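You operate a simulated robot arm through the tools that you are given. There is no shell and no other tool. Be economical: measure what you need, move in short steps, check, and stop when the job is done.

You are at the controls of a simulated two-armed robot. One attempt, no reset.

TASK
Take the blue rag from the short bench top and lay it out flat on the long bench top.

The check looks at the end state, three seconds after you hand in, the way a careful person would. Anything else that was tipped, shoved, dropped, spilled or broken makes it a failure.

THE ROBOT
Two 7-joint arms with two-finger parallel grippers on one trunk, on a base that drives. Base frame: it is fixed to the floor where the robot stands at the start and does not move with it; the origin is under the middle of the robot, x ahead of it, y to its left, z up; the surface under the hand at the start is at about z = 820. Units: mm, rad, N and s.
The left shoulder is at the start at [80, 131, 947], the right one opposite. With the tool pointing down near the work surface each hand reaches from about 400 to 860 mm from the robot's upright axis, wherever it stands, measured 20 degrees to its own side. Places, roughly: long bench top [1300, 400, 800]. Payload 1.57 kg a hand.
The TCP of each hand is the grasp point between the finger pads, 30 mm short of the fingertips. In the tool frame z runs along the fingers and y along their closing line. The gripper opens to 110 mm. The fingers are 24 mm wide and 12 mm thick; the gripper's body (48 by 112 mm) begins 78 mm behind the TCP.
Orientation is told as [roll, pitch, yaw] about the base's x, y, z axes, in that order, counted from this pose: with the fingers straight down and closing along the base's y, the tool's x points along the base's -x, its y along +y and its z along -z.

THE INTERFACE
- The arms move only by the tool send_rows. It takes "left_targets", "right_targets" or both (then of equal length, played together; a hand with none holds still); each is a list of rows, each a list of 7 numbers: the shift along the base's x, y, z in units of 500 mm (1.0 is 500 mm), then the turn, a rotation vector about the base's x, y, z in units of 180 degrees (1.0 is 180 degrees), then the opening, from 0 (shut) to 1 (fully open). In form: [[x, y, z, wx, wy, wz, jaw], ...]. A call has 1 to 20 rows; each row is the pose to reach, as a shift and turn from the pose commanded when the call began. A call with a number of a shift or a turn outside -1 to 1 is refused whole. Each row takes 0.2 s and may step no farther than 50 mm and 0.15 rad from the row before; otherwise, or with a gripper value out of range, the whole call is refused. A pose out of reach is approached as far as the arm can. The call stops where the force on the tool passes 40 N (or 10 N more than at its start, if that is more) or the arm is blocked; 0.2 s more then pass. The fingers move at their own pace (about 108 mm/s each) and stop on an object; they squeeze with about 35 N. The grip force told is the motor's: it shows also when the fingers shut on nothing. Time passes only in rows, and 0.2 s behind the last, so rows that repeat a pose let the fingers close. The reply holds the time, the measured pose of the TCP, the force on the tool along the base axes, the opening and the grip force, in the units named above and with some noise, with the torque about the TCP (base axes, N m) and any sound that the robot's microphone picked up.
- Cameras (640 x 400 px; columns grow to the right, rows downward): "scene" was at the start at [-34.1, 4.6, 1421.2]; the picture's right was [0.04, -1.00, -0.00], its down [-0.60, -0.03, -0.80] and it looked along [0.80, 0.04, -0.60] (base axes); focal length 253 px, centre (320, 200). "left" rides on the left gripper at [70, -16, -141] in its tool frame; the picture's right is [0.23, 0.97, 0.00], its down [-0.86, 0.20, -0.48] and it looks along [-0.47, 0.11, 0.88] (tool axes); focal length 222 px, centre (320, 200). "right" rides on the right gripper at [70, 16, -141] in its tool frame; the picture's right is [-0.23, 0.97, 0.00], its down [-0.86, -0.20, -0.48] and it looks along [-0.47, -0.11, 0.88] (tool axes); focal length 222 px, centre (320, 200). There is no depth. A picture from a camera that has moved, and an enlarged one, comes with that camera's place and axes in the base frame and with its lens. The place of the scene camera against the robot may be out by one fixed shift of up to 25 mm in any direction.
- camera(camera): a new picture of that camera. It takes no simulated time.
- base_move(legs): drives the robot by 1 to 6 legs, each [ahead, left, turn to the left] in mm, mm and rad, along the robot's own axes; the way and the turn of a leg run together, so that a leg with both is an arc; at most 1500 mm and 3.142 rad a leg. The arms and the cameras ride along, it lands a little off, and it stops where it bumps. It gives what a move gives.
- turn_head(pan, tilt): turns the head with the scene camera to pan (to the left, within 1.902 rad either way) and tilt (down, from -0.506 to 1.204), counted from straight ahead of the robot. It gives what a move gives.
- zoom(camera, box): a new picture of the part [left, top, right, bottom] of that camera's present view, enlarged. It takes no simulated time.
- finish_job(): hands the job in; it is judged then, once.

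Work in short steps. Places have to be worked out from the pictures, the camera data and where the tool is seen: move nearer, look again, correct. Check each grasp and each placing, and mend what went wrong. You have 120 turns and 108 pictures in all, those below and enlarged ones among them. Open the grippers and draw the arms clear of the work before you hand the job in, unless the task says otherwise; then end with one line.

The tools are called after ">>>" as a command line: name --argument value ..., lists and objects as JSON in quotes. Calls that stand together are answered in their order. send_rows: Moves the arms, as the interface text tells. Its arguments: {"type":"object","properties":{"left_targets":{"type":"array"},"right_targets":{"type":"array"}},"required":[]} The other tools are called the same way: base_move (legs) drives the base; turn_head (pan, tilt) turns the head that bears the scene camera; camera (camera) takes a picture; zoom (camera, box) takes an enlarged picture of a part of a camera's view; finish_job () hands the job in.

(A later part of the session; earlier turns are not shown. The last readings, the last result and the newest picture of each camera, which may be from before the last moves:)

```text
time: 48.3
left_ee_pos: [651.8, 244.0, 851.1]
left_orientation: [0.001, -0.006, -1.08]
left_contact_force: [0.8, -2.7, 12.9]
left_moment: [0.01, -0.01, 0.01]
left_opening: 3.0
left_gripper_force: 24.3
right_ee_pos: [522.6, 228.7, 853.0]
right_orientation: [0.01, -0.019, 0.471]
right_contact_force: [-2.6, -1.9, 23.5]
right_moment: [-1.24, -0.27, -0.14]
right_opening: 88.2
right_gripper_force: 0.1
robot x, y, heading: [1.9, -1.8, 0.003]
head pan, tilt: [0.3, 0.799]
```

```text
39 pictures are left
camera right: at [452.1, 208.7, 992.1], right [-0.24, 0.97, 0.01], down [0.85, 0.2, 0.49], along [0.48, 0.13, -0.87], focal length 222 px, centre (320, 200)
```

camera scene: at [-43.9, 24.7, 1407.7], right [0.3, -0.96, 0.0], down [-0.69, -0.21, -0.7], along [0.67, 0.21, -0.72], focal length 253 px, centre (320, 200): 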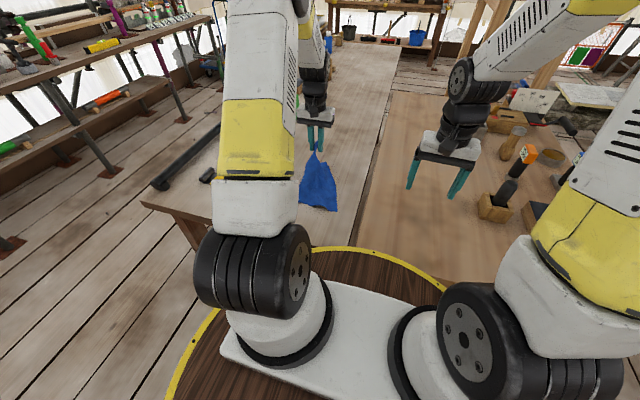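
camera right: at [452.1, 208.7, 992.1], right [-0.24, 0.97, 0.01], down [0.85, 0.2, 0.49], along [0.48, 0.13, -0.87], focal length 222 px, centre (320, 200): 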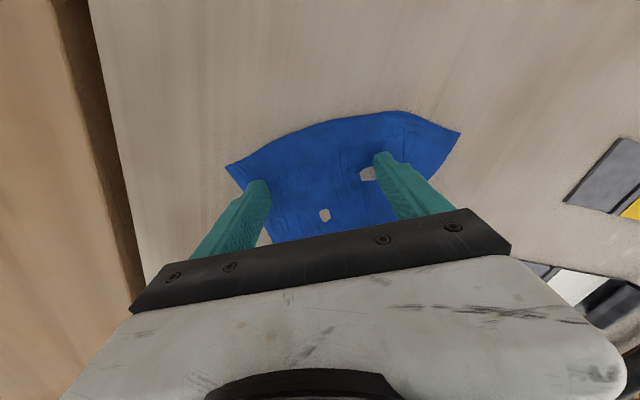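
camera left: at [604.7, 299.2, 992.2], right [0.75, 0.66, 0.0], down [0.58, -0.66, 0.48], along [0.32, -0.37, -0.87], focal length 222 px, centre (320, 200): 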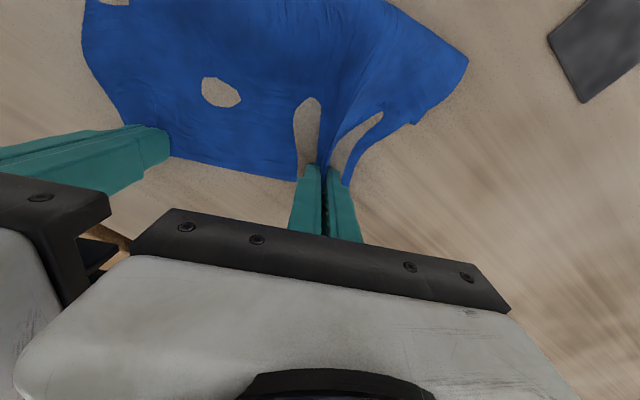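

Both fingers are on the cloth at about 23 N. I'll close gradually.

>>> send_rows --right_targets '[[0, 0, -0.001, 0, 0, 0, 0.7], [0, 0, -0.001, 0, 0, 0, 0.55], [0, 0, -0.001, 0, 0, 0, 0.4], [0, 0, 0, 0, 0, 0, 0.25], [0, 0, 0, 0, 0, 0, 0.1], [0, 0, 0, 0, 0, 0, 0], [0, 0, 0, 0, 0, 0, 0]]'

>>> camera --camera "right"

```text
time: 49.2
left_ee_pos: [654.0, 244.3, 852.7]
left_orientation: [0.0, -0.01, -1.08]
left_contact_force: [-1.0, -0.4, 6.9]
left_moment: [0.0, 0.07, 0.01]
left_opening: 3.0
left_gripper_force: 23.5
right_ee_pos: [523.4, 229.1, 852.4]
right_orientation: [0.012, -0.022, 0.469]
right_contact_force: [1.0, 1.0, 5.4]
right_moment: [-0.03, 0.02, -0.01]
right_opening: 2.8
right_gripper_force: 10.6
robot x, y, heading: [0.8, 2.5, -0.004]
head pan, tilt: [0.3, 0.799]
stopped in row 4 (right hand): the force on the tool passed its limit at 42 N (the readings are from after the stop); the commanded pose is now the measured one
```

```text
38 pictures are left
camera right: at [452.3, 209.8, 991.9], right [-0.24, 0.97, 0.01], down [0.85, 0.2, 0.49], along [0.48, 0.13, -0.87], focal length 222 px, centre (320, 200)
```

right: 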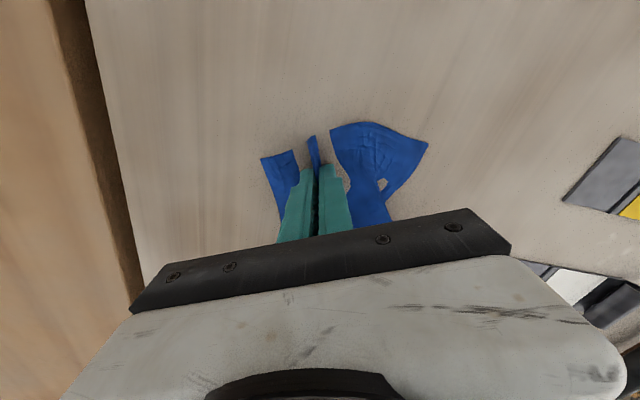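

A clear ridge is between the right fingers now. I'll close fully and lift both hands 60 mm.

>>> send_rows --left_targets '[[0, 0, 0, 0, 0, 0, 0], [0, 0, 0, 0, 0, 0, 0], [0, 0, 0, 0, 0, 0, 0], [0, 0, 0.03, 0, 0, 0, 0], [0, 0, 0.07, 0, 0, 0, 0], [0, 0, 0.12, 0, 0, 0, 0]]' --right_targets '[[0, 0, 0, 0, 0, 0, 0], [0, 0, 0, 0, 0, 0, 0], [0, 0, 0, 0, 0, 0, 0], [0, 0, 0.03, 0, 0, 0, 0], [0, 0, 0.07, 0, 0, 0, 0], [0, 0, 0.12, 0, 0, 0, 0]]'

>>> camera --camera "right"

>>> camera --camera "left"

```text
time: 50.6
left_ee_pos: [653.0, 245.3, 911.2]
left_orientation: [-0.003, -0.007, -1.079]
left_contact_force: [0.6, -0.7, 0.0]
left_moment: [-0.01, -0.03, -0.02]
left_opening: 2.7
left_gripper_force: 24.2
right_ee_pos: [523.8, 226.1, 909.7]
right_orientation: [0.009, -0.019, 0.47]
right_contact_force: [0.3, 0.6, 0.2]
right_moment: [0.02, 0.02, 0.0]
right_opening: 2.6
right_gripper_force: 23.8
robot x, y, heading: [0.0, -0.8, -0.001]
head pan, tilt: [0.3, 0.799]
```

```text
37 pictures are left
camera right: at [452.9, 207.9, 1049.8], right [-0.24, 0.97, 0.01], down [0.85, 0.2, 0.49], along [0.48, 0.13, -0.87], focal length 222 px, centre (320, 200)
```

right: 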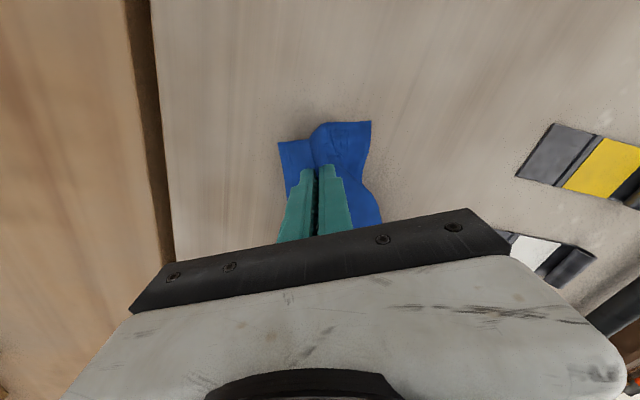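

```text
36 pictures are left
camera left: at [605.2, 300.7, 1051.8], right [0.75, 0.66, 0.0], down [0.58, -0.66, 0.48], along [0.32, -0.37, -0.87], focal length 222 px, centre (320, 200)
```

left: 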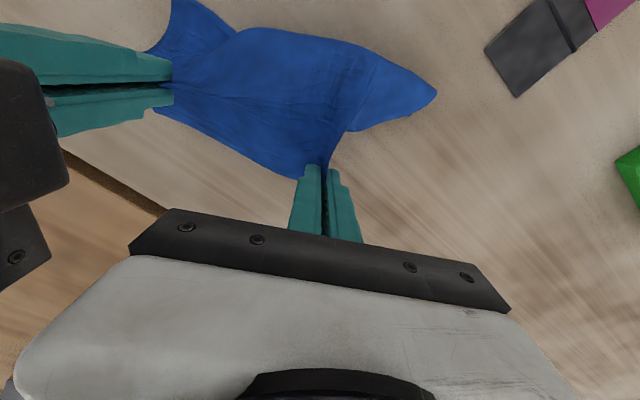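

Both hold and the flaps fall free. I'll lift another 140 mm so the tucked strip can hang open, then look.

>>> send_rows --left_targets '[[0, 0, 0.07, 0, 0, 0, 0], [0, 0, 0.14, 0, 0, 0, 0], [0, 0, 0.21, 0, 0, 0, 0], [0, 0, 0.28, 0, 0, 0, 0], [0, 0, 0.28, 0, 0, 0, 0], [0, 0, 0.28, 0, 0, 0, 0], [0, 0, 0.28, 0, 0, 0, 0]]' --right_targets '[[0, 0, 0.07, 0, 0, 0, 0], [0, 0, 0.14, 0, 0, 0, 0], [0, 0, 0.21, 0, 0, 0, 0], [0, 0, 0.28, 0, 0, 0, 0], [0, 0, 0.28, 0, 0, 0, 0], [0, 0, 0.28, 0, 0, 0, 0], [0, 0, 0.28, 0, 0, 0, 0]]'

>>> camera --camera "left"

>>> camera --camera "right"

>>> camera --camera "scene"

```text
time: 52.2
left_ee_pos: [657.2, 248.7, 1058.9]
left_orientation: [0.019, -0.012, -1.069]
left_contact_force: [-13.7, -4.2, -2.9]
left_moment: [-0.18, 0.41, 0.17]
left_opening: 2.8
left_gripper_force: 24.5
right_ee_pos: [517.0, 221.5, 1036.3]
right_orientation: [-0.001, 0.011, 0.474]
right_contact_force: [13.5, 4.8, 2.7]
right_moment: [0.14, -0.46, 0.03]
right_opening: 2.6
right_gripper_force: 24.3
robot x, y, heading: [-1.0, -0.6, 0.003]
head pan, tilt: [0.3, 0.799]
```

```text
35 pictures are left
camera left: at [606.7, 303.0, 1198.3], right [0.74, 0.67, 0.01], down [0.58, -0.65, 0.49], along [0.34, -0.36, -0.87], focal length 222 px, centre (320, 200)
```

left: 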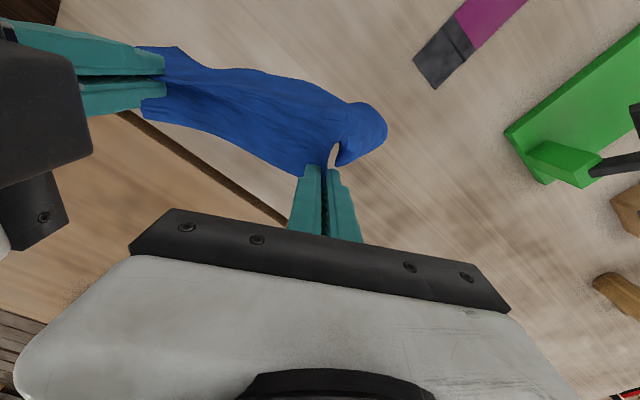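

```text
34 pictures are left
camera right: at [449.0, 206.1, 1178.1], right [-0.24, 0.97, 0.0], down [0.86, 0.21, 0.47], along [0.46, 0.11, -0.88], focal length 222 px, centre (320, 200)
```

right: 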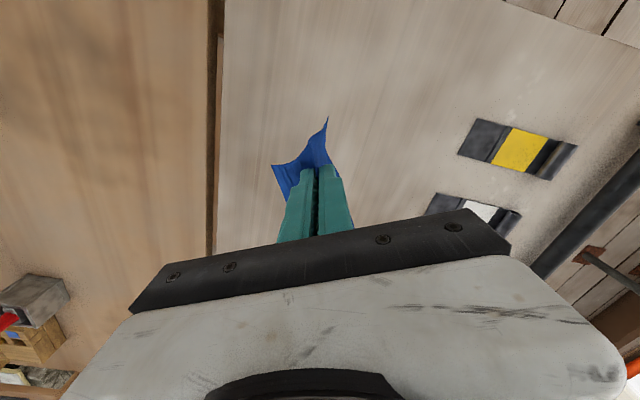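

```text
33 pictures are left
camera scene: at [-44.1, 24.6, 1407.7], right [0.3, -0.96, 0.0], down [-0.69, -0.21, -0.7], along [0.67, 0.21, -0.72], focal length 253 px, centre (320, 200)
```

scene: 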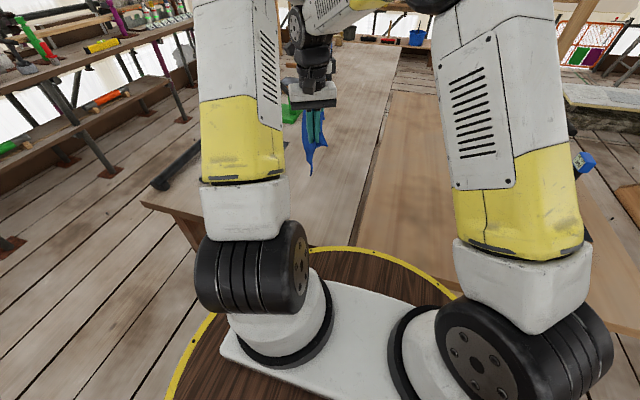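

The tuck seems to have opened, and the hands are pulling slightly against each other (14 N). I'll relieve that by 10 mm and descend to about z 905 to check how the flaps splay.

>>> send_rows --left_targets '[[-0.012, -0.004, 0, 0, 0, 0, 0], [-0.016, -0.008, -0.06, 0, 0, 0, 0], [-0.016, -0.008, -0.12, 0, 0, 0, 0], [-0.016, -0.008, -0.18, 0, 0, 0, 0], [-0.016, -0.008, -0.23, 0, 0, 0, 0], [-0.016, -0.008, -0.28, 0, 0, 0, 0], [-0.016, -0.008, -0.29, 0, 0, 0, 0]]' --right_targets '[[0, 0, 0, 0, 0, 0, 0], [0, 0, -0.06, 0, 0, 0, 0], [0, 0, -0.12, 0, 0, 0, 0], [0, 0, -0.18, 0, 0, 0, 0], [0, 0, -0.23, 0, 0, 0, 0], [0, 0, -0.28, 0, 0, 0, 0], [0, 0, -0.29, 0, 0, 0, 0]]'

>>> camera --camera "left"

>>> camera --camera "right"

```text
time: 53.8
left_ee_pos: [644.8, 238.8, 903.9]
left_orientation: [-0.002, -0.009, -1.083]
left_contact_force: [-0.4, -0.3, 0.0]
left_moment: [0.02, -0.04, -0.01]
left_opening: 2.6
left_gripper_force: 24.0
right_ee_pos: [524.1, 228.2, 906.8]
right_orientation: [0.009, -0.02, 0.467]
right_contact_force: [-1.1, 0.1, 1.1]
right_moment: [0.01, -0.01, -0.04]
right_opening: 2.5
right_gripper_force: 24.2
robot x, y, heading: [-0.9, -2.6, -0.005]
head pan, tilt: [0.3, 0.799]
```

```text
32 pictures are left
camera left: at [596.7, 294.7, 1045.4], right [0.75, 0.66, 0.0], down [0.58, -0.66, 0.48], along [0.32, -0.37, -0.87], focal length 222 px, centre (320, 200)
```

left: 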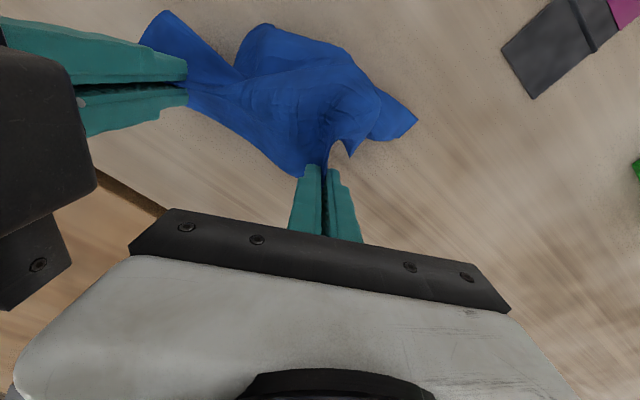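

```text
31 pictures are left
camera right: at [452.7, 209.6, 1047.0], right [-0.24, 0.97, 0.01], down [0.85, 0.2, 0.49], along [0.48, 0.13, -0.87], focal length 222 px, centre (320, 200)
```

right: 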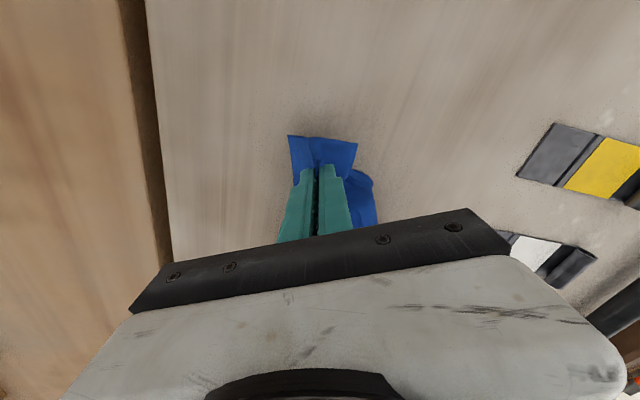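

The rag splays reasonably but billows. I'll raise 12 mm and drag both hands 60 mm away from the trailing part (toward −y) to straighten it.

>>> send_rows --left_targets '[[0, 0, 0.024, 0, 0, 0, 0], [0.014, -0.027, 0.024, 0, 0, 0, 0], [0.028, -0.053, 0.024, 0, 0, 0, 0], [0.042, -0.08, 0.024, 0, 0, 0, 0], [0.056, -0.106, 0.02, 0, 0, 0, 0], [0.056, -0.106, 0.01, 0, 0, 0, 0]]' --right_targets '[[0, 0, 0.024, 0, 0, 0, 0], [0.014, -0.027, 0.024, 0, 0, 0, 0], [0.028, -0.053, 0.024, 0, 0, 0, 0], [0.042, -0.08, 0.024, 0, 0, 0, 0], [0.056, -0.106, 0.02, 0, 0, 0, 0], [0.056, -0.106, 0.01, 0, 0, 0, 0]]'

>>> camera --camera "left"

>>> camera --camera "right"

```text
time: 55.2
left_ee_pos: [672.7, 187.5, 911.6]
left_orientation: [-0.001, -0.008, -1.079]
left_contact_force: [0.5, 0.8, 0.1]
left_moment: [0.01, 0.01, 0.0]
left_opening: 2.7
left_gripper_force: 24.1
right_ee_pos: [552.0, 174.9, 909.7]
right_orientation: [0.008, -0.019, 0.47]
right_contact_force: [-0.2, -0.9, -0.7]
right_moment: [0.03, -0.01, -0.01]
right_opening: 2.5
right_gripper_force: 23.9
robot x, y, heading: [-2.4, 0.2, -0.001]
head pan, tilt: [0.3, 0.799]
```

```text
30 pictures are left
camera left: at [625.1, 242.8, 1052.2], right [0.75, 0.66, 0.0], down [0.58, -0.66, 0.48], along [0.32, -0.37, -0.87], focal length 222 px, centre (320, 200)
```

left: 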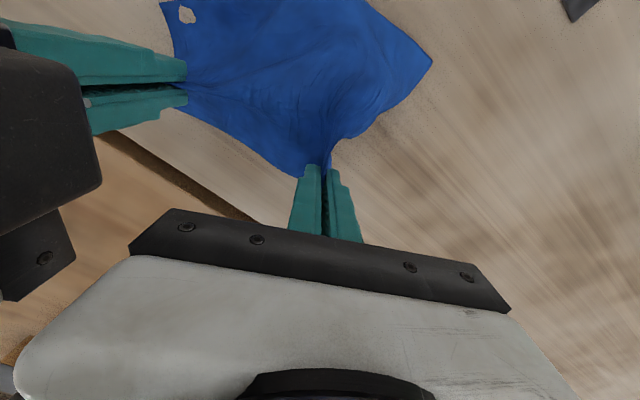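

```text
29 pictures are left
camera right: at [480.2, 156.2, 1050.3], right [-0.24, 0.97, 0.01], down [0.85, 0.2, 0.49], along [0.48, 0.13, -0.87], focal length 222 px, centre (320, 200)
```

right: 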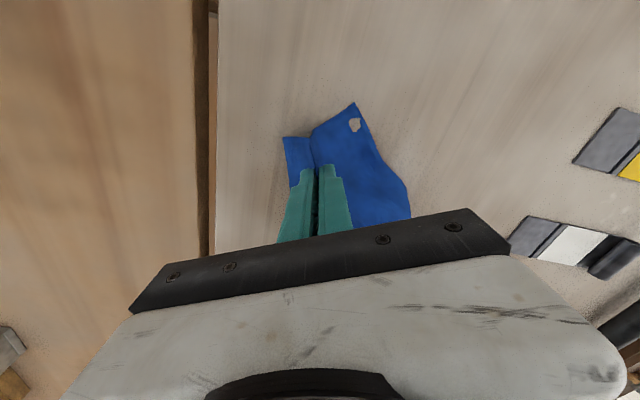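

Excellent: the trailing part is now flat with natural corners. I'll lower to just above the bench with a small tensioning motion, then open the jaws without pressing.

>>> send_rows --left_targets '[[0.004, -0.008, -0.03, 0, 0, 0, 0], [0.008, -0.016, -0.06, 0, 0, 0, 0], [0.012, -0.022, -0.09, 0, 0, 0, 0], [0.014, -0.0266, -0.112, 0, 0, 0, 0], [0.014, -0.0266, -0.112, 0, 0, 0, 0]]' --right_targets '[[0.002, -0.004, -0.03, 0, 0, 0, 0], [0.004, -0.008, -0.06, 0, 0, 0, 0], [0.006, -0.012, -0.09, 0, 0, 0, 0], [0.0075, -0.014, -0.108, 0, 0, 0, 0], [0.0075, -0.014, -0.108, 0, 0, 0, 0]]'

>>> camera --camera "left"

>>> camera --camera "right"

```text
time: 56.4
left_ee_pos: [681.7, 172.5, 854.1]
left_orientation: [0.0, -0.007, -1.079]
left_contact_force: [-0.5, 0.3, 0.2]
left_moment: [-0.03, 0.01, -0.02]
left_opening: 2.7
left_gripper_force: 24.2
right_ee_pos: [554.8, 167.3, 856.5]
right_orientation: [0.009, -0.019, 0.47]
right_contact_force: [0.3, -0.1, -0.7]
right_moment: [-0.01, 0.01, -0.02]
right_opening: 2.7
right_gripper_force: 23.6
robot x, y, heading: [-1.3, -2.1, 0.004]
head pan, tilt: [0.3, 0.799]
```

```text
28 pictures are left
camera left: at [633.0, 229.2, 994.9], right [0.75, 0.66, 0.0], down [0.58, -0.66, 0.48], along [0.32, -0.37, -0.87], focal length 222 px, centre (320, 200)
```

left: 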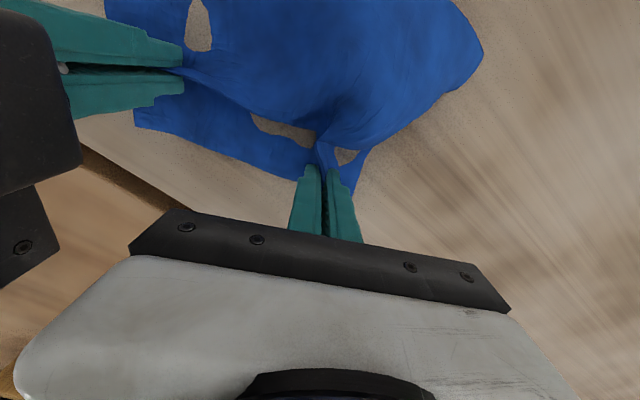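

```text
27 pictures are left
camera right: at [484.3, 149.1, 996.4], right [-0.24, 0.97, 0.01], down [0.85, 0.2, 0.49], along [0.48, 0.13, -0.87], focal length 222 px, centre (320, 200)
```

right: 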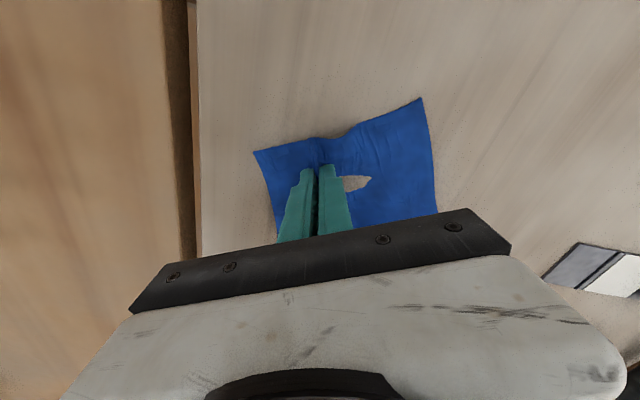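

All corners lie outward now; only the pinched folds remain. I'll open both jaws slowly just above the bench.

>>> send_rows --left_targets '[[0, 0, 0, 0, 0, 0, 0.1], [0, 0, 0, 0, 0, 0, 0.25], [0, 0, 0, 0, 0, 0, 0.4], [0, 0, 0, 0, 0, 0, 0.6], [0, 0, 0, 0, 0, 0, 0.8], [0, 0, 0, 0, 0, 0, 0.8]]' --right_targets '[[0, 0, 0, 0, 0, 0, 0.1], [0, 0, 0, 0, 0, 0, 0.25], [0, 0, 0, 0, 0, 0, 0.4], [0, 0, 0, 0, 0, 0, 0.6], [0, 0, 0, 0, 0, 0, 0.8], [0, 0, 0, 0, 0, 0, 0.8]]'

>>> camera --camera "left"

>>> camera --camera "right"

```text
time: 57.8
left_ee_pos: [680.0, 173.6, 855.1]
left_orientation: [-0.002, -0.006, -1.081]
left_contact_force: [-0.5, -0.1, -0.7]
left_moment: [-0.02, 0.01, 0.02]
left_opening: 88.0
left_gripper_force: 0.0
right_ee_pos: [555.9, 167.4, 856.0]
right_orientation: [0.009, -0.02, 0.47]
right_contact_force: [-0.2, 0.3, 0.6]
right_moment: [0.03, 0.0, -0.03]
right_opening: 87.8
right_gripper_force: 0.0
robot x, y, heading: [-1.3, 2.5, 0.001]
head pan, tilt: [0.3, 0.799]
```

```text
26 pictures are left
camera left: at [633.0, 229.2, 995.1], right [0.75, 0.66, 0.0], down [0.58, -0.66, 0.48], along [0.32, -0.37, -0.87], focal length 222 px, centre (320, 200)
```

left: 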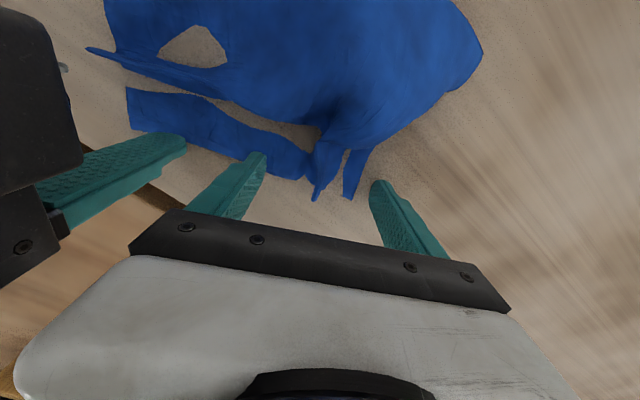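

```text
25 pictures are left
camera right: at [484.3, 149.1, 996.5], right [-0.24, 0.97, 0.01], down [0.85, 0.2, 0.49], along [0.48, 0.13, -0.87], focal length 222 px, centre (320, 200)
```

right: 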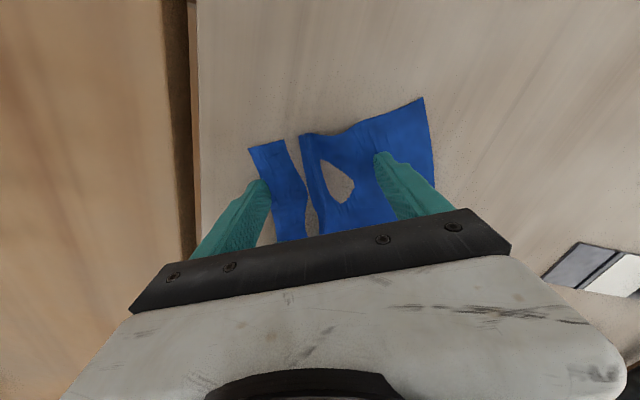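

Two ridges remain where I pinched. I'll straddle each ridge with about 48 mm jaws, press lightly, and then open wide so the fingers pull the folds flat.

>>> send_rows --left_targets '[[0, 0, 0.05, 0, 0, 0, 0.8], [0, 0, 0.05, 0, 0, 0, 0.44], [0, 0, 0.05, 0, 0, 0, 0.44], [0, 0, 0.02, 0, 0, 0, 0.44], [0, 0, -0.004, 0, 0, 0, 0.44], [0, 0, -0.0075, 0, 0, 0, 0.44]]' --right_targets '[[0, 0, 0.05, 0, 0, 0, 0.8], [0.005, -0.01, 0.05, 0, 0, 0, 0.45], [0.005, -0.01, 0.05, 0, 0, 0, 0.45], [0.005, -0.01, 0.02, 0, 0, 0, 0.45], [0.005, -0.01, -0.004, 0, 0, 0, 0.45], [0.005, -0.01, -0.008, 0, 0, 0, 0.45]]'

>>> camera --camera "left"

>>> camera --camera "right"

```text
time: 59.2
left_ee_pos: [680.3, 173.3, 852.3]
left_orientation: [-0.001, -0.008, -1.081]
left_contact_force: [-1.4, -1.0, 5.0]
left_moment: [0.02, 0.05, 0.0]
left_opening: 48.6
left_gripper_force: 0.1
right_ee_pos: [558.8, 163.0, 852.7]
right_orientation: [0.008, -0.02, 0.469]
right_contact_force: [0.1, -0.3, -0.3]
right_moment: [-0.01, 0.04, -0.03]
right_opening: 49.6
right_gripper_force: 0.0
robot x, y, heading: [1.4, -1.3, -0.004]
head pan, tilt: [0.3, 0.799]
```

```text
24 pictures are left
camera left: at [632.4, 229.3, 992.4], right [0.75, 0.66, 0.0], down [0.58, -0.66, 0.48], along [0.32, -0.37, -0.87], focal length 222 px, centre (320, 200)
```

left: 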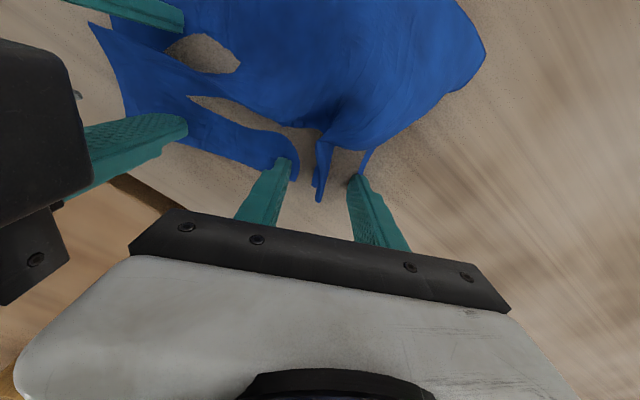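

```text
23 pictures are left
camera right: at [487.2, 144.9, 993.3], right [-0.24, 0.97, 0.01], down [0.85, 0.2, 0.49], along [0.48, 0.13, -0.87], focal length 222 px, centre (320, 200)
```

right: 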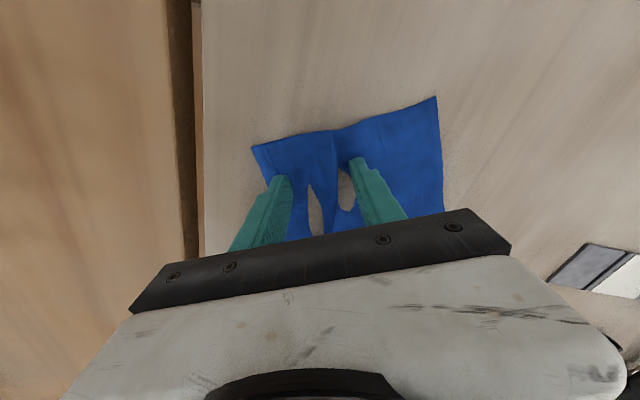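

The fingers sit on both sides of each ridge. I'll press in and open wide.

>>> send_rows --left_targets '[[0, 0, -0.002, 0, 0, 0, 0.44], [0, 0, -0.003, 0, 0, 0, 0.5], [0, 0, -0.003, 0, 0, 0, 0.6], [0, 0, -0.003, 0, 0, 0, 0.7], [0, 0, -0.003, 0, 0, 0, 0.8], [0, 0, -0.003, 0, 0, 0, 0.9], [0, 0, -0.003, 0, 0, 0, 0.9]]' --right_targets '[[0, 0, -0.003, 0, 0, 0, 0.45], [0, 0, -0.005, 0, 0, 0, 0.5], [0, 0, -0.005, 0, 0, 0, 0.6], [0, 0, -0.005, 0, 0, 0, 0.7], [0, 0, -0.005, 0, 0, 0, 0.8], [0, 0, -0.005, 0, 0, 0, 0.9], [0, 0, -0.005, 0, 0, 0, 0.98]]'

>>> camera --camera "left"

>>> camera --camera "right"

```text
time: 60.8
left_ee_pos: [679.9, 172.8, 852.8]
left_orientation: [0.003, -0.01, -1.081]
left_contact_force: [7.6, 3.9, 36.8]
left_moment: [-0.35, 1.3, -0.08]
left_opening: 91.0
left_gripper_force: 0.0
right_ee_pos: [556.5, 162.7, 851.4]
right_orientation: [0.009, -0.022, 0.47]
right_contact_force: [-1.6, 4.2, 19.8]
right_moment: [-0.99, -0.33, -0.05]
right_opening: 103.9
right_gripper_force: 0.0
robot x, y, heading: [-0.1, -2.8, -0.0]
head pan, tilt: [0.3, 0.799]
```

```text
22 pictures are left
camera left: at [632.1, 228.9, 992.0], right [0.75, 0.66, 0.0], down [0.58, -0.66, 0.49], along [0.32, -0.37, -0.87], focal length 222 px, centre (320, 200)
```

left: 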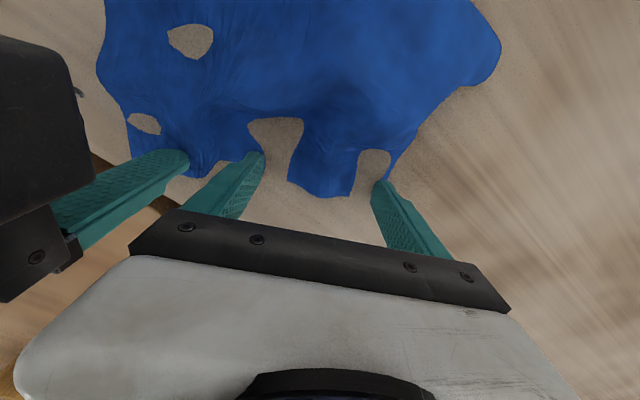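

```text
21 pictures are left
camera right: at [486.7, 144.8, 992.0], right [-0.24, 0.97, 0.01], down [0.85, 0.2, 0.5], along [0.48, 0.13, -0.87], focal length 222 px, centre (320, 200)
```

right: 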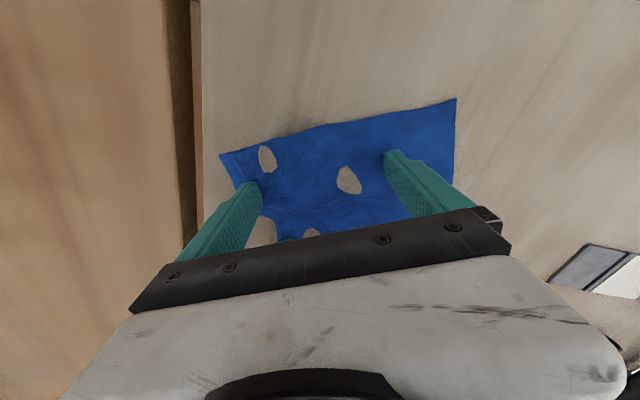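

The spread worked: the ridges are mostly gone. I'll raise both hands straight up, move the right away and take an overview.

>>> send_rows --left_targets '[[0, 0, 0.03, 0, 0, 0, 0.9], [0, 0, 0.12, 0, 0, 0, 0.9], [0, 0, 0.2, 0, 0, 0, 0.9], [0, 0, 0.28, 0, 0, 0, 0.9], [-0.04, 0.06, 0.34, 0, 0, 0, 0.9], [-0.1, 0.12, 0.38, 0, 0, 0, 0.9], [-0.16, 0.14, 0.4, 0, 0, 0, 0.9]]' --right_targets '[[0, 0, 0.03, 0, 0, 0, 0.9], [0, 0, 0.12, 0, 0, 0, 0.9], [0, -0.06, 0.18, 0, 0, 0, 0.9], [-0.04, -0.15, 0.2, 0, 0, 0, 0.9], [-0.08, -0.24, 0.2, 0, 0, 0, 0.9], [-0.12, -0.33, 0.2, 0, 0, 0, 0.9], [-0.16, -0.42, 0.2, 0, 0, 0, 0.9]]'

>>> camera --camera "left"

>>> zoom --camera "scene" --box '[230, 110, 390, 210]'

```text
refused: row 4 steps farther than a row can; nothing moved
```

```text
20 pictures are left
camera left: at [632.1, 228.9, 992.0], right [0.75, 0.66, 0.0], down [0.58, -0.66, 0.49], along [0.32, -0.37, -0.87], focal length 222 px, centre (320, 200)
```

left: 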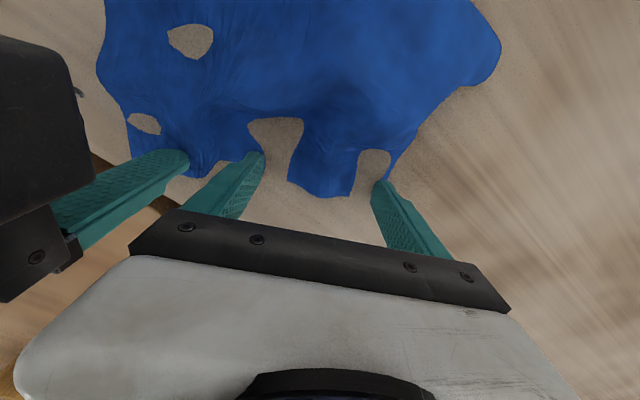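

```text
4.00 times, centred on (310, 160) of scene
camera zoom: at [-45.5, 24.6, 1407.6], right [0.3, -0.96, 0.0], down [-0.68, -0.21, -0.7], along [0.67, 0.21, -0.72], focal length 1013 px, centre (360, 360)
```

zoom: 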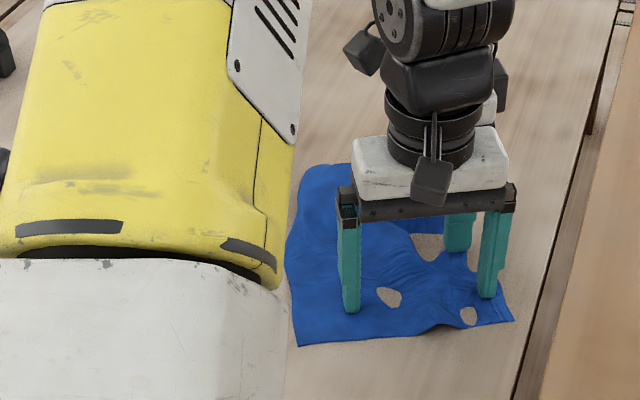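

Resending with smaller steps (pictures are running low, so I'll look only afterwards).

>>> send_rows --left_targets '[[0, 0, 0.03, 0, 0, 0, 0.9], [0, 0, 0.1, 0, 0, 0, 0.9], [0, 0, 0.17, 0, 0, 0, 0.9], [0, 0, 0.24, 0, 0, 0, 0.9], [-0.03, 0.03, 0.3, 0, 0, 0, 0.9], [-0.06, 0.08, 0.35, 0, 0, 0, 0.9], [-0.1, 0.13, 0.38, 0, 0, 0, 0.9], [-0.15, 0.16, 0.4, 0, 0, 0, 0.9]]' --right_targets '[[0, 0, 0.03, 0, 0, 0, 0.9], [0, 0, 0.1, 0, 0, 0, 0.9], [0, -0.04, 0.16, 0, 0, 0, 0.9], [-0.03, -0.11, 0.18, 0, 0, 0, 0.9], [-0.06, -0.19, 0.2, 0, 0, 0, 0.9], [-0.09, -0.27, 0.2, 0, 0, 0, 0.9], [-0.12, -0.35, 0.2, 0, 0, 0, 0.9], [-0.15, -0.43, 0.2, 0, 0, 0, 0.9]]'

>>> camera --camera "left"

>>> zoom --camera "scene" --box '[230, 110, 390, 210]'

```text
time: 62.6
left_ee_pos: [605.3, 255.0, 1049.1]
left_orientation: [-0.003, -0.008, -1.082]
left_contact_force: [1.1, -0.8, -0.1]
left_moment: [-0.03, 0.04, 0.02]
left_opening: 99.2
left_gripper_force: 0.1
right_ee_pos: [482.9, -52.9, 948.4]
right_orientation: [0.01, -0.02, 0.471]
right_contact_force: [0.1, 0.1, -0.4]
right_moment: [-0.02, 0.06, 0.01]
right_opening: 99.0
right_gripper_force: 0.1
robot x, y, heading: [2.6, -1.0, -0.003]
head pan, tilt: [0.3, 0.799]
```

```text
18 pictures are left
camera left: at [557.6, 309.8, 1190.6], right [0.75, 0.66, 0.0], down [0.58, -0.66, 0.48], along [0.32, -0.37, -0.88], focal length 222 px, centre (320, 200)
```

left: 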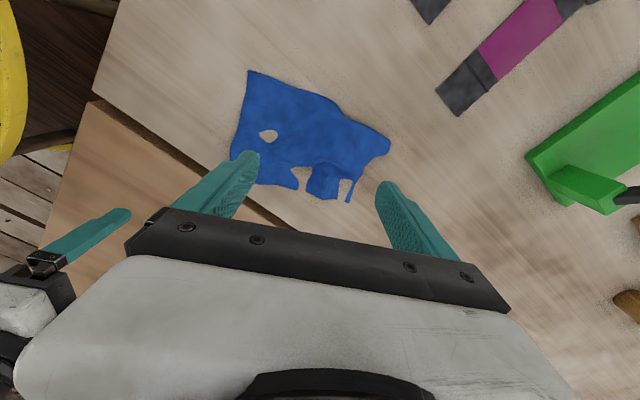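

```text
4.00 times, centred on (310, 160) of scene
camera zoom: at [-43.6, 24.8, 1407.7], right [0.3, -0.96, 0.0], down [-0.69, -0.21, -0.7], along [0.67, 0.21, -0.72], focal length 1013 px, centre (360, 360)
```

zoom: 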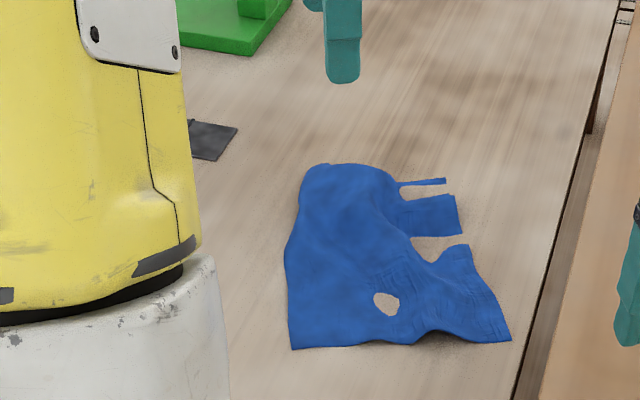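

Much better. I'll zoom in to judge the remaining defects at the far side.

>>> zoom --camera "left" --box '[220, 60, 420, 210]'

```text
2.67 times, centred on (320, 135) of left
camera zoom: at [557.6, 309.8, 1190.6], right [0.75, 0.66, 0.0], down [0.58, -0.66, 0.48], along [0.32, -0.37, -0.88], focal length 592 px, centre (320, 373)
```

zoom: 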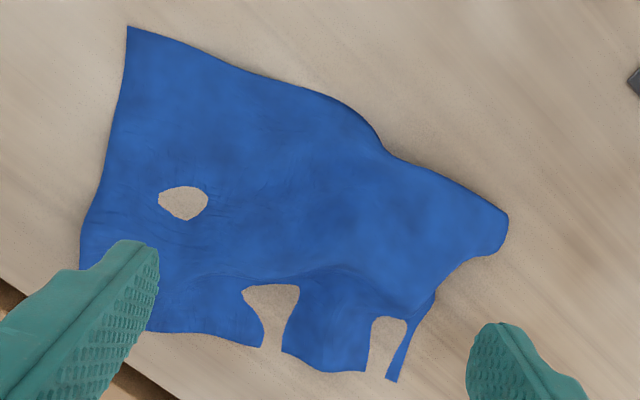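

The far end has slack: its left corner (≈(702,314)) should be about 40 mm farther out. I'll anchor the near-right area with the right fingertips, press the closed left fingers just inside the far-left corner, and drag outward. First the approach.

>>> send_rows --left_targets '[[0.04, 0.03, -0.05, 0, 0, 0, 0], [0.08, 0.05, -0.11, 0, 0, 0, 0], [0.12, 0.07, -0.17, 0, 0, 0, 0], [0.15, 0.086, -0.23, 0, 0, 0, 0], [0.15, 0.086, -0.3, 0, 0, 0, 0], [0.15, 0.086, -0.36, 0, 0, 0, 0], [0.15, 0.086, -0.385, 0, 0, 0, 0], [0.15, 0.086, -0.392, 0, 0, 0, 0]]' --right_targets '[[0.02, 0.07, 0, 0, 0, 0, 0], [0.04, 0.14, 0, 0, 0, 0, 0], [0.06, 0.21, 0, 0, 0, 0, 0], [0.08, 0.28, 0, 0, 0, 0, 0], [0.1, 0.34, -0.05, 0, 0, 0, 0], [0.114, 0.356, -0.12, 0, 0, 0, 0], [0.114, 0.356, -0.17, 0, 0, 0, 0], [0.114, 0.356, -0.19, 0, 0, 0, 0]]'

>>> camera --camera "left"

>>> camera --camera "right"

```text
time: 64.4
left_ee_pos: [680.0, 297.1, 854.9]
left_orientation: [0.0, -0.007, -1.082]
left_contact_force: [-0.2, 0.2, 1.7]
left_moment: [0.01, 0.04, 0.02]
left_opening: 0.1
left_gripper_force: 21.9
right_ee_pos: [540.3, 126.4, 854.9]
right_orientation: [0.01, -0.02, 0.47]
right_contact_force: [0.8, 0.1, 0.4]
right_moment: [0.03, -0.04, -0.03]
right_opening: 0.0
right_gripper_force: 21.5
robot x, y, heading: [-1.4, 2.5, -0.001]
head pan, tilt: [0.3, 0.799]
```

```text
15 pictures are left
camera left: at [632.2, 352.1, 994.6], right [0.75, 0.66, 0.0], down [0.58, -0.66, 0.48], along [0.32, -0.37, -0.87], focal length 222 px, centre (320, 200)
```

left: 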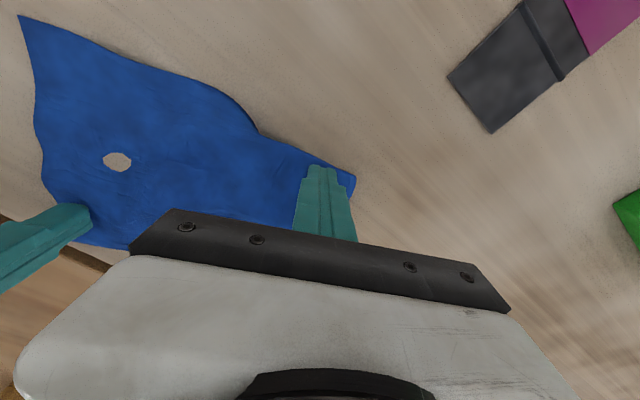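

```text
14 pictures are left
camera right: at [469.6, 108.6, 994.2], right [-0.24, 0.97, 0.01], down [0.85, 0.2, 0.49], along [0.48, 0.13, -0.87], focal length 222 px, centre (320, 200)
```

right: 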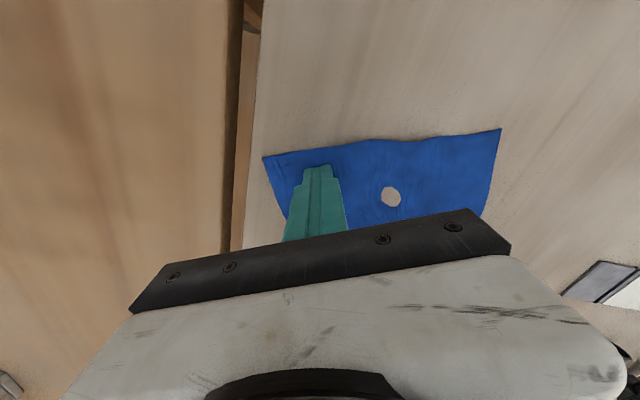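

Both fingertips are just above the cloth at the right places. I'll press and drag the left hand 40 mm outward (+y).

>>> send_rows --left_targets '[[0, 0, -0.005, 0, 0, 0, 0], [0, 0, -0.0075, 0, 0, 0, 0], [0, 0.012, -0.0075, 0, 0, 0, 0], [0, 0.024, -0.0075, 0, 0, 0, 0], [0, 0.036, -0.0075, 0, 0, 0, 0], [0, 0.048, -0.0075, 0, 0, 0, 0], [0, 0.06, -0.0075, 0, 0, 0, 0], [0, 0.072, -0.0075, 0, 0, 0, 0], [0, 0.084, -0.0075, 0, 0, 0, 0]]' --right_targets '[[0, 0, -0.005, 0, 0, 0, 0], [0, 0, -0.0075, 0, 0, 0, 0], [0, 0, -0.0075, 0, 0, 0, 0], [0, 0, -0.0075, 0, 0, 0, 0], [0, 0, -0.0075, 0, 0, 0, 0], [0, 0, -0.0075, 0, 0, 0, 0], [0, 0, -0.0075, 0, 0, 0, 0], [0, 0, -0.0075, 0, 0, 0, 0], [0, 0, -0.0075, 0, 0, 0, 0]]'

>>> camera --camera "left"

```text
time: 66.6
left_ee_pos: [681.8, 337.9, 852.9]
left_orientation: [0.005, -0.007, -1.084]
left_contact_force: [-2.1, -1.1, 8.5]
left_moment: [-0.09, 0.0, -0.04]
left_opening: 0.0
left_gripper_force: 21.7
right_ee_pos: [540.0, 127.8, 852.1]
right_orientation: [0.01, -0.023, 0.467]
right_contact_force: [0.3, 0.5, 4.3]
right_moment: [-0.04, 0.02, -0.01]
right_opening: 0.2
right_gripper_force: 20.8
robot x, y, heading: [-1.9, 2.2, 0.001]
head pan, tilt: [0.3, 0.799]
stopped in row 9 (left hand): the force on the tool passed its limit at 40 N (the readings are from after the stop); the commanded pose is now the measured one
```

```text
13 pictures are left
camera left: at [633.1, 393.1, 992.8], right [0.75, 0.66, 0.0], down [0.57, -0.66, 0.49], along [0.32, -0.37, -0.87], focal length 222 px, centre (320, 200)
```

left: 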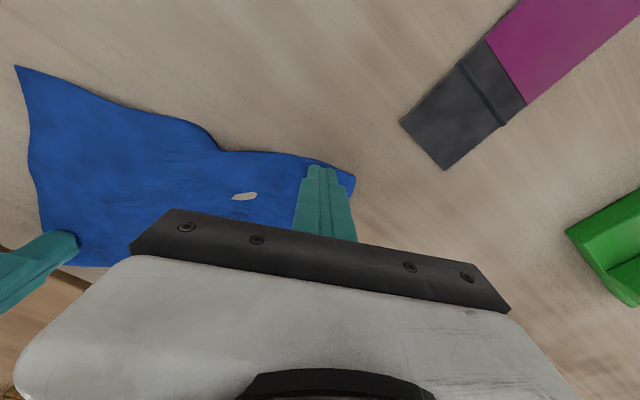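

The corner followed and the hole smoothed out. I'll lift the left hand to overview height for a check.

>>> send_rows --left_targets '[[0, 0, 0.03, 0, 0, 0, 0], [0, 0, 0.1, 0, 0, 0, 0], [0, 0, 0.18, 0, 0, 0, 0], [-0.03, 0, 0.26, 0, 0, 0, 0], [-0.06, 0, 0.34, 0, 0, 0, 0], [-0.1, -0.02, 0.4, 0, 0, 0, 0], [-0.14, -0.06, 0.44, 0, 0, 0, 0], [-0.16, -0.1, 0.46, 0, 0, 0, 0]]' --right_targets '[[0, 0, 0.03, 0, 0, 0, 0], [0, 0, 0.1, 0, 0, 0, 0], [0, -0.04, 0.16, 0, 0, 0, 0], [0, -0.11, 0.18, 0, 0, 0, 0], [0, -0.18, 0.18, 0, 0, 0, 0], [0, -0.26, 0.18, 0, 0, 0, 0], [0, -0.26, 0.18, 0, 0, 0, 0], [0, -0.26, 0.18, 0, 0, 0, 0]]'

>>> zoom --camera "left" --box '[180, 40, 440, 215]'

>>> zoom --camera "scene" --box '[230, 110, 390, 210]'

```text
time: 68.4
left_ee_pos: [601.0, 289.1, 1080.8]
left_orientation: [0.002, -0.008, -1.08]
left_contact_force: [-0.4, 0.4, -0.6]
left_moment: [-0.04, 0.04, -0.02]
left_opening: 0.1
left_gripper_force: 21.4
right_ee_pos: [540.7, -3.4, 939.0]
right_orientation: [0.009, -0.018, 0.468]
right_contact_force: [-0.3, 0.3, 0.1]
right_moment: [-0.02, -0.01, -0.01]
right_opening: 0.0
right_gripper_force: 21.2
robot x, y, heading: [1.7, -0.4, 0.003]
head pan, tilt: [0.3, 0.799]
```

```text
2.29 times, centred on (310, 128) of left
camera zoom: at [552.8, 345.2, 1221.6], right [0.75, 0.66, 0.0], down [0.58, -0.66, 0.49], along [0.32, -0.37, -0.87], focal length 508 px, centre (343, 366)
```

zoom: 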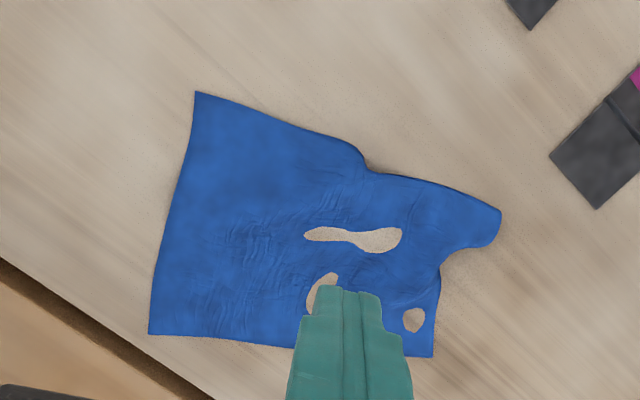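

```text
4.00 times, centred on (310, 160) of scene
camera zoom: at [-43.9, 24.8, 1407.7], right [0.3, -0.96, 0.0], down [-0.69, -0.21, -0.7], along [0.67, 0.21, -0.72], focal length 1013 px, centre (360, 360)
```

zoom: 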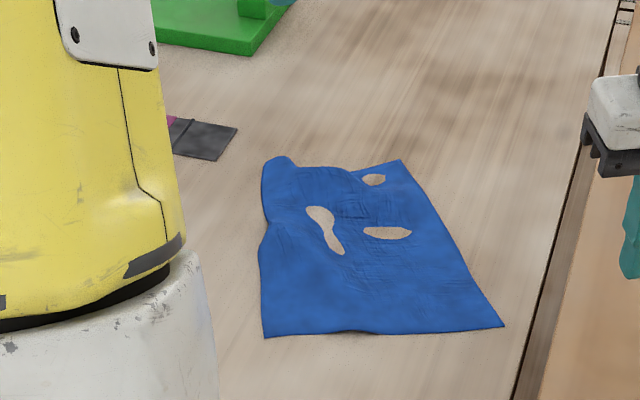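

Three corners are full-length and flat: edges 200 and 250 mm. Only the far-left corner is short — at (702,357), ideally ≈(679,415), with an object's edge at y≈410. I'll repeat the press-drag, anchoring on the far-right with the right hand and dragging the corner toward (−0.5,+0.85).

>>> send_rows --left_targets '[[0.02, 0.01, -0.06, 0, 0, 0, 0], [0.05, 0.03, -0.12, 0, 0, 0, 0], [0.09, 0.05, -0.18, 0, 0, 0, 0], [0.13, 0.07, -0.24, 0, 0, 0, 0], [0.164, 0.09, -0.3, 0, 0, 0, 0], [0.164, 0.09, -0.36, 0, 0, 0, 0], [0.164, 0.09, -0.42, 0, 0, 0, 0], [0.164, 0.09, -0.445, 0, 0, 0, 0], [0.164, 0.09, -0.452, 0, 0, 0, 0]]' --right_targets '[[0.05, 0.06, 0, 0, 0, 0, 0], [0.1, 0.12, 0, 0, 0, 0, 0], [0.15, 0.19, 0, 0, 0, 0, 0], [0.2, 0.26, 0, 0, 0, 0, 0], [0.25, 0.33, 0, 0, 0, 0, 0], [0.3, 0.39, -0.04, 0, 0, 0, 0], [0.318, 0.416, -0.1, 0, 0, 0, 0], [0.318, 0.416, -0.15, 0, 0, 0, 0], [0.318, 0.416, -0.168, 0, 0, 0, 0]]'

>>> camera --camera "left"

```text
time: 70.4
left_ee_pos: [682.0, 332.8, 853.9]
left_orientation: [0.003, -0.009, -1.08]
left_contact_force: [-0.1, -0.2, 0.6]
left_moment: [0.0, -0.03, 0.01]
left_opening: 0.0
left_gripper_force: 21.3
right_ee_pos: [700.5, 204.9, 857.9]
right_orientation: [0.009, -0.019, 0.47]
right_contact_force: [-0.1, 0.4, -0.1]
right_moment: [0.02, -0.04, 0.01]
right_opening: 0.0
right_gripper_force: 21.4
robot x, y, heading: [1.6, -2.1, -0.002]
head pan, tilt: [0.3, 0.799]
```

```text
10 pictures are left
camera left: at [634.2, 389.1, 994.5], right [0.75, 0.66, 0.0], down [0.58, -0.66, 0.49], along [0.32, -0.37, -0.87], focal length 222 px, centre (320, 200)
```

left: 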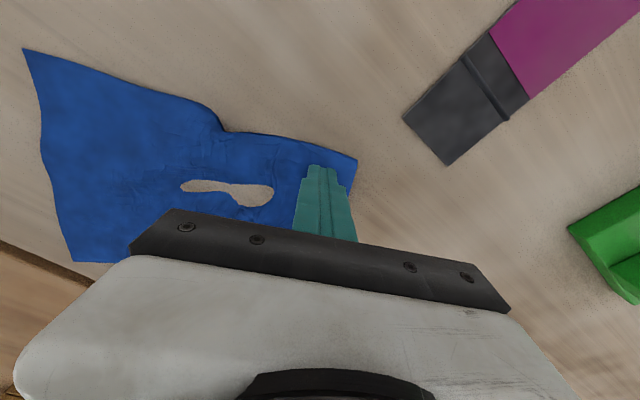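

In position. I'll press and drag the corner outward about 42 mm.

>>> send_rows --left_targets '[[0, 0, -0.003, 0, 0, 0, 0], [0, 0, -0.005, 0, 0, 0, 0], [-0.005, 0.011, -0.005, 0, 0, 0, 0], [-0.01, 0.022, -0.005, 0, 0, 0, 0], [-0.015, 0.033, -0.005, 0, 0, 0, 0], [-0.02, 0.044, -0.005, 0, 0, 0, 0], [-0.025, 0.055, -0.005, 0, 0, 0, 0], [-0.03, 0.066, -0.005, 0, 0, 0, 0], [-0.036, 0.076, -0.005, 0, 0, 0, 0]]' --right_targets '[[0, 0, -0.008, 0, 0, 0, 0], [0, 0, -0.013, 0, 0, 0, 0], [0, 0, -0.013, 0, 0, 0, 0], [0, 0, -0.013, 0, 0, 0, 0], [0, 0, -0.013, 0, 0, 0, 0], [0, 0, -0.013, 0, 0, 0, 0], [0, 0, -0.013, 0, 0, 0, 0], [0, 0, -0.013, 0, 0, 0, 0], [0, 0, -0.013, 0, 0, 0, 0]]'

>>> camera --camera "left"

```text
time: 72.4
left_ee_pos: [663.6, 371.7, 852.5]
left_orientation: [0.001, -0.009, -1.082]
left_contact_force: [0.2, -2.3, 1.4]
left_moment: [-0.09, 0.0, 0.01]
left_opening: 0.0
left_gripper_force: 20.9
right_ee_pos: [699.1, 204.6, 851.2]
right_orientation: [0.009, -0.021, 0.47]
right_contact_force: [0.0, 0.4, 10.8]
right_moment: [-0.05, 0.05, 0.01]
right_opening: 0.1
right_gripper_force: 21.2
robot x, y, heading: [-4.3, 2.4, -0.003]
head pan, tilt: [0.3, 0.799]
```

```text
9 pictures are left
camera left: at [616.2, 427.5, 993.2], right [0.75, 0.66, 0.0], down [0.58, -0.66, 0.49], along [0.32, -0.37, -0.87], focal length 222 px, centre (320, 200)
```

left: 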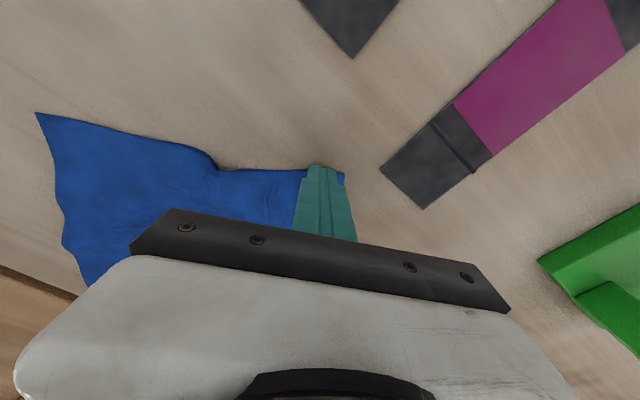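

The corner followed. I'll raise both hands and check the whole.

>>> send_rows --left_targets '[[0, 0, 0.03, 0, 0, 0, 0], [0, 0, 0.1, 0, 0, 0, 0], [0, 0, 0.18, 0, 0, 0, 0], [0, -0.03, 0.26, 0, 0, 0, 0], [-0.04, -0.06, 0.33, 0, 0, 0, 0], [-0.08, -0.09, 0.39, 0, 0, 0, 0], [-0.11, -0.11, 0.44, 0, 0, 0, 0], [-0.12, -0.12, 0.46, 0, 0, 0, 0]]' --right_targets '[[0, 0, 0.03, 0, 0, 0, 0], [0, 0, 0.1, 0, 0, 0, 0], [-0.02, -0.05, 0.15, 0, 0, 0, 0], [-0.06, -0.12, 0.17, 0, 0, 0, 0], [-0.1, -0.2, 0.17, 0, 0, 0, 0], [-0.15, -0.28, 0.17, 0, 0, 0, 0], [-0.2, -0.36, 0.17, 0, 0, 0, 0], [-0.25, -0.44, 0.17, 0, 0, 0, 0]]'

>>> zoom --camera "left" --box '[180, 40, 440, 215]'

>>> zoom --camera "scene" --box '[230, 110, 390, 210]'

```text
time: 74.2
left_ee_pos: [605.6, 311.7, 1083.1]
left_orientation: [0.002, -0.009, -1.08]
left_contact_force: [0.6, 0.3, 0.6]
left_moment: [-0.04, 0.02, -0.03]
left_opening: 0.1
left_gripper_force: 21.4
right_ee_pos: [574.3, -16.3, 936.4]
right_orientation: [0.009, -0.021, 0.47]
right_contact_force: [0.5, 0.4, 1.0]
right_moment: [-0.02, -0.01, 0.03]
right_opening: 0.1
right_gripper_force: 21.4
robot x, y, heading: [2.0, -2.5, 0.001]
head pan, tilt: [0.3, 0.799]
```

```text
2.29 times, centred on (310, 128) of left
camera zoom: at [556.9, 367.0, 1223.8], right [0.75, 0.66, 0.0], down [0.58, -0.66, 0.49], along [0.32, -0.37, -0.87], focal length 508 px, centre (343, 366)
```

zoom: 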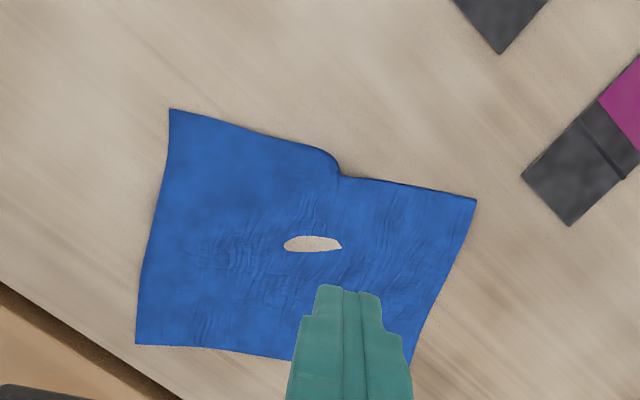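

```text
4.00 times, centred on (310, 160) of scene
camera zoom: at [-43.9, 25.0, 1407.7], right [0.3, -0.96, 0.0], down [-0.69, -0.21, -0.7], along [0.67, 0.21, -0.72], focal length 1013 px, centre (360, 360)
```

zoom: 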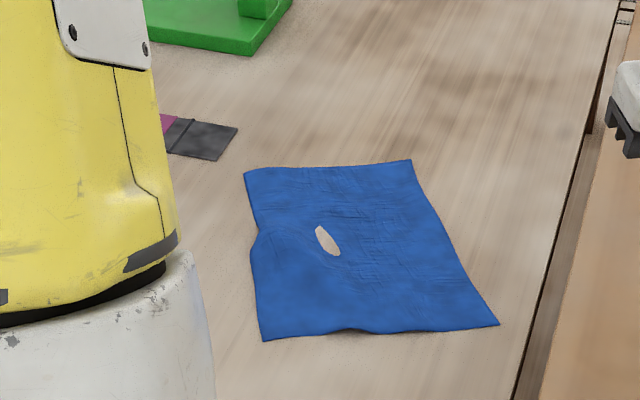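

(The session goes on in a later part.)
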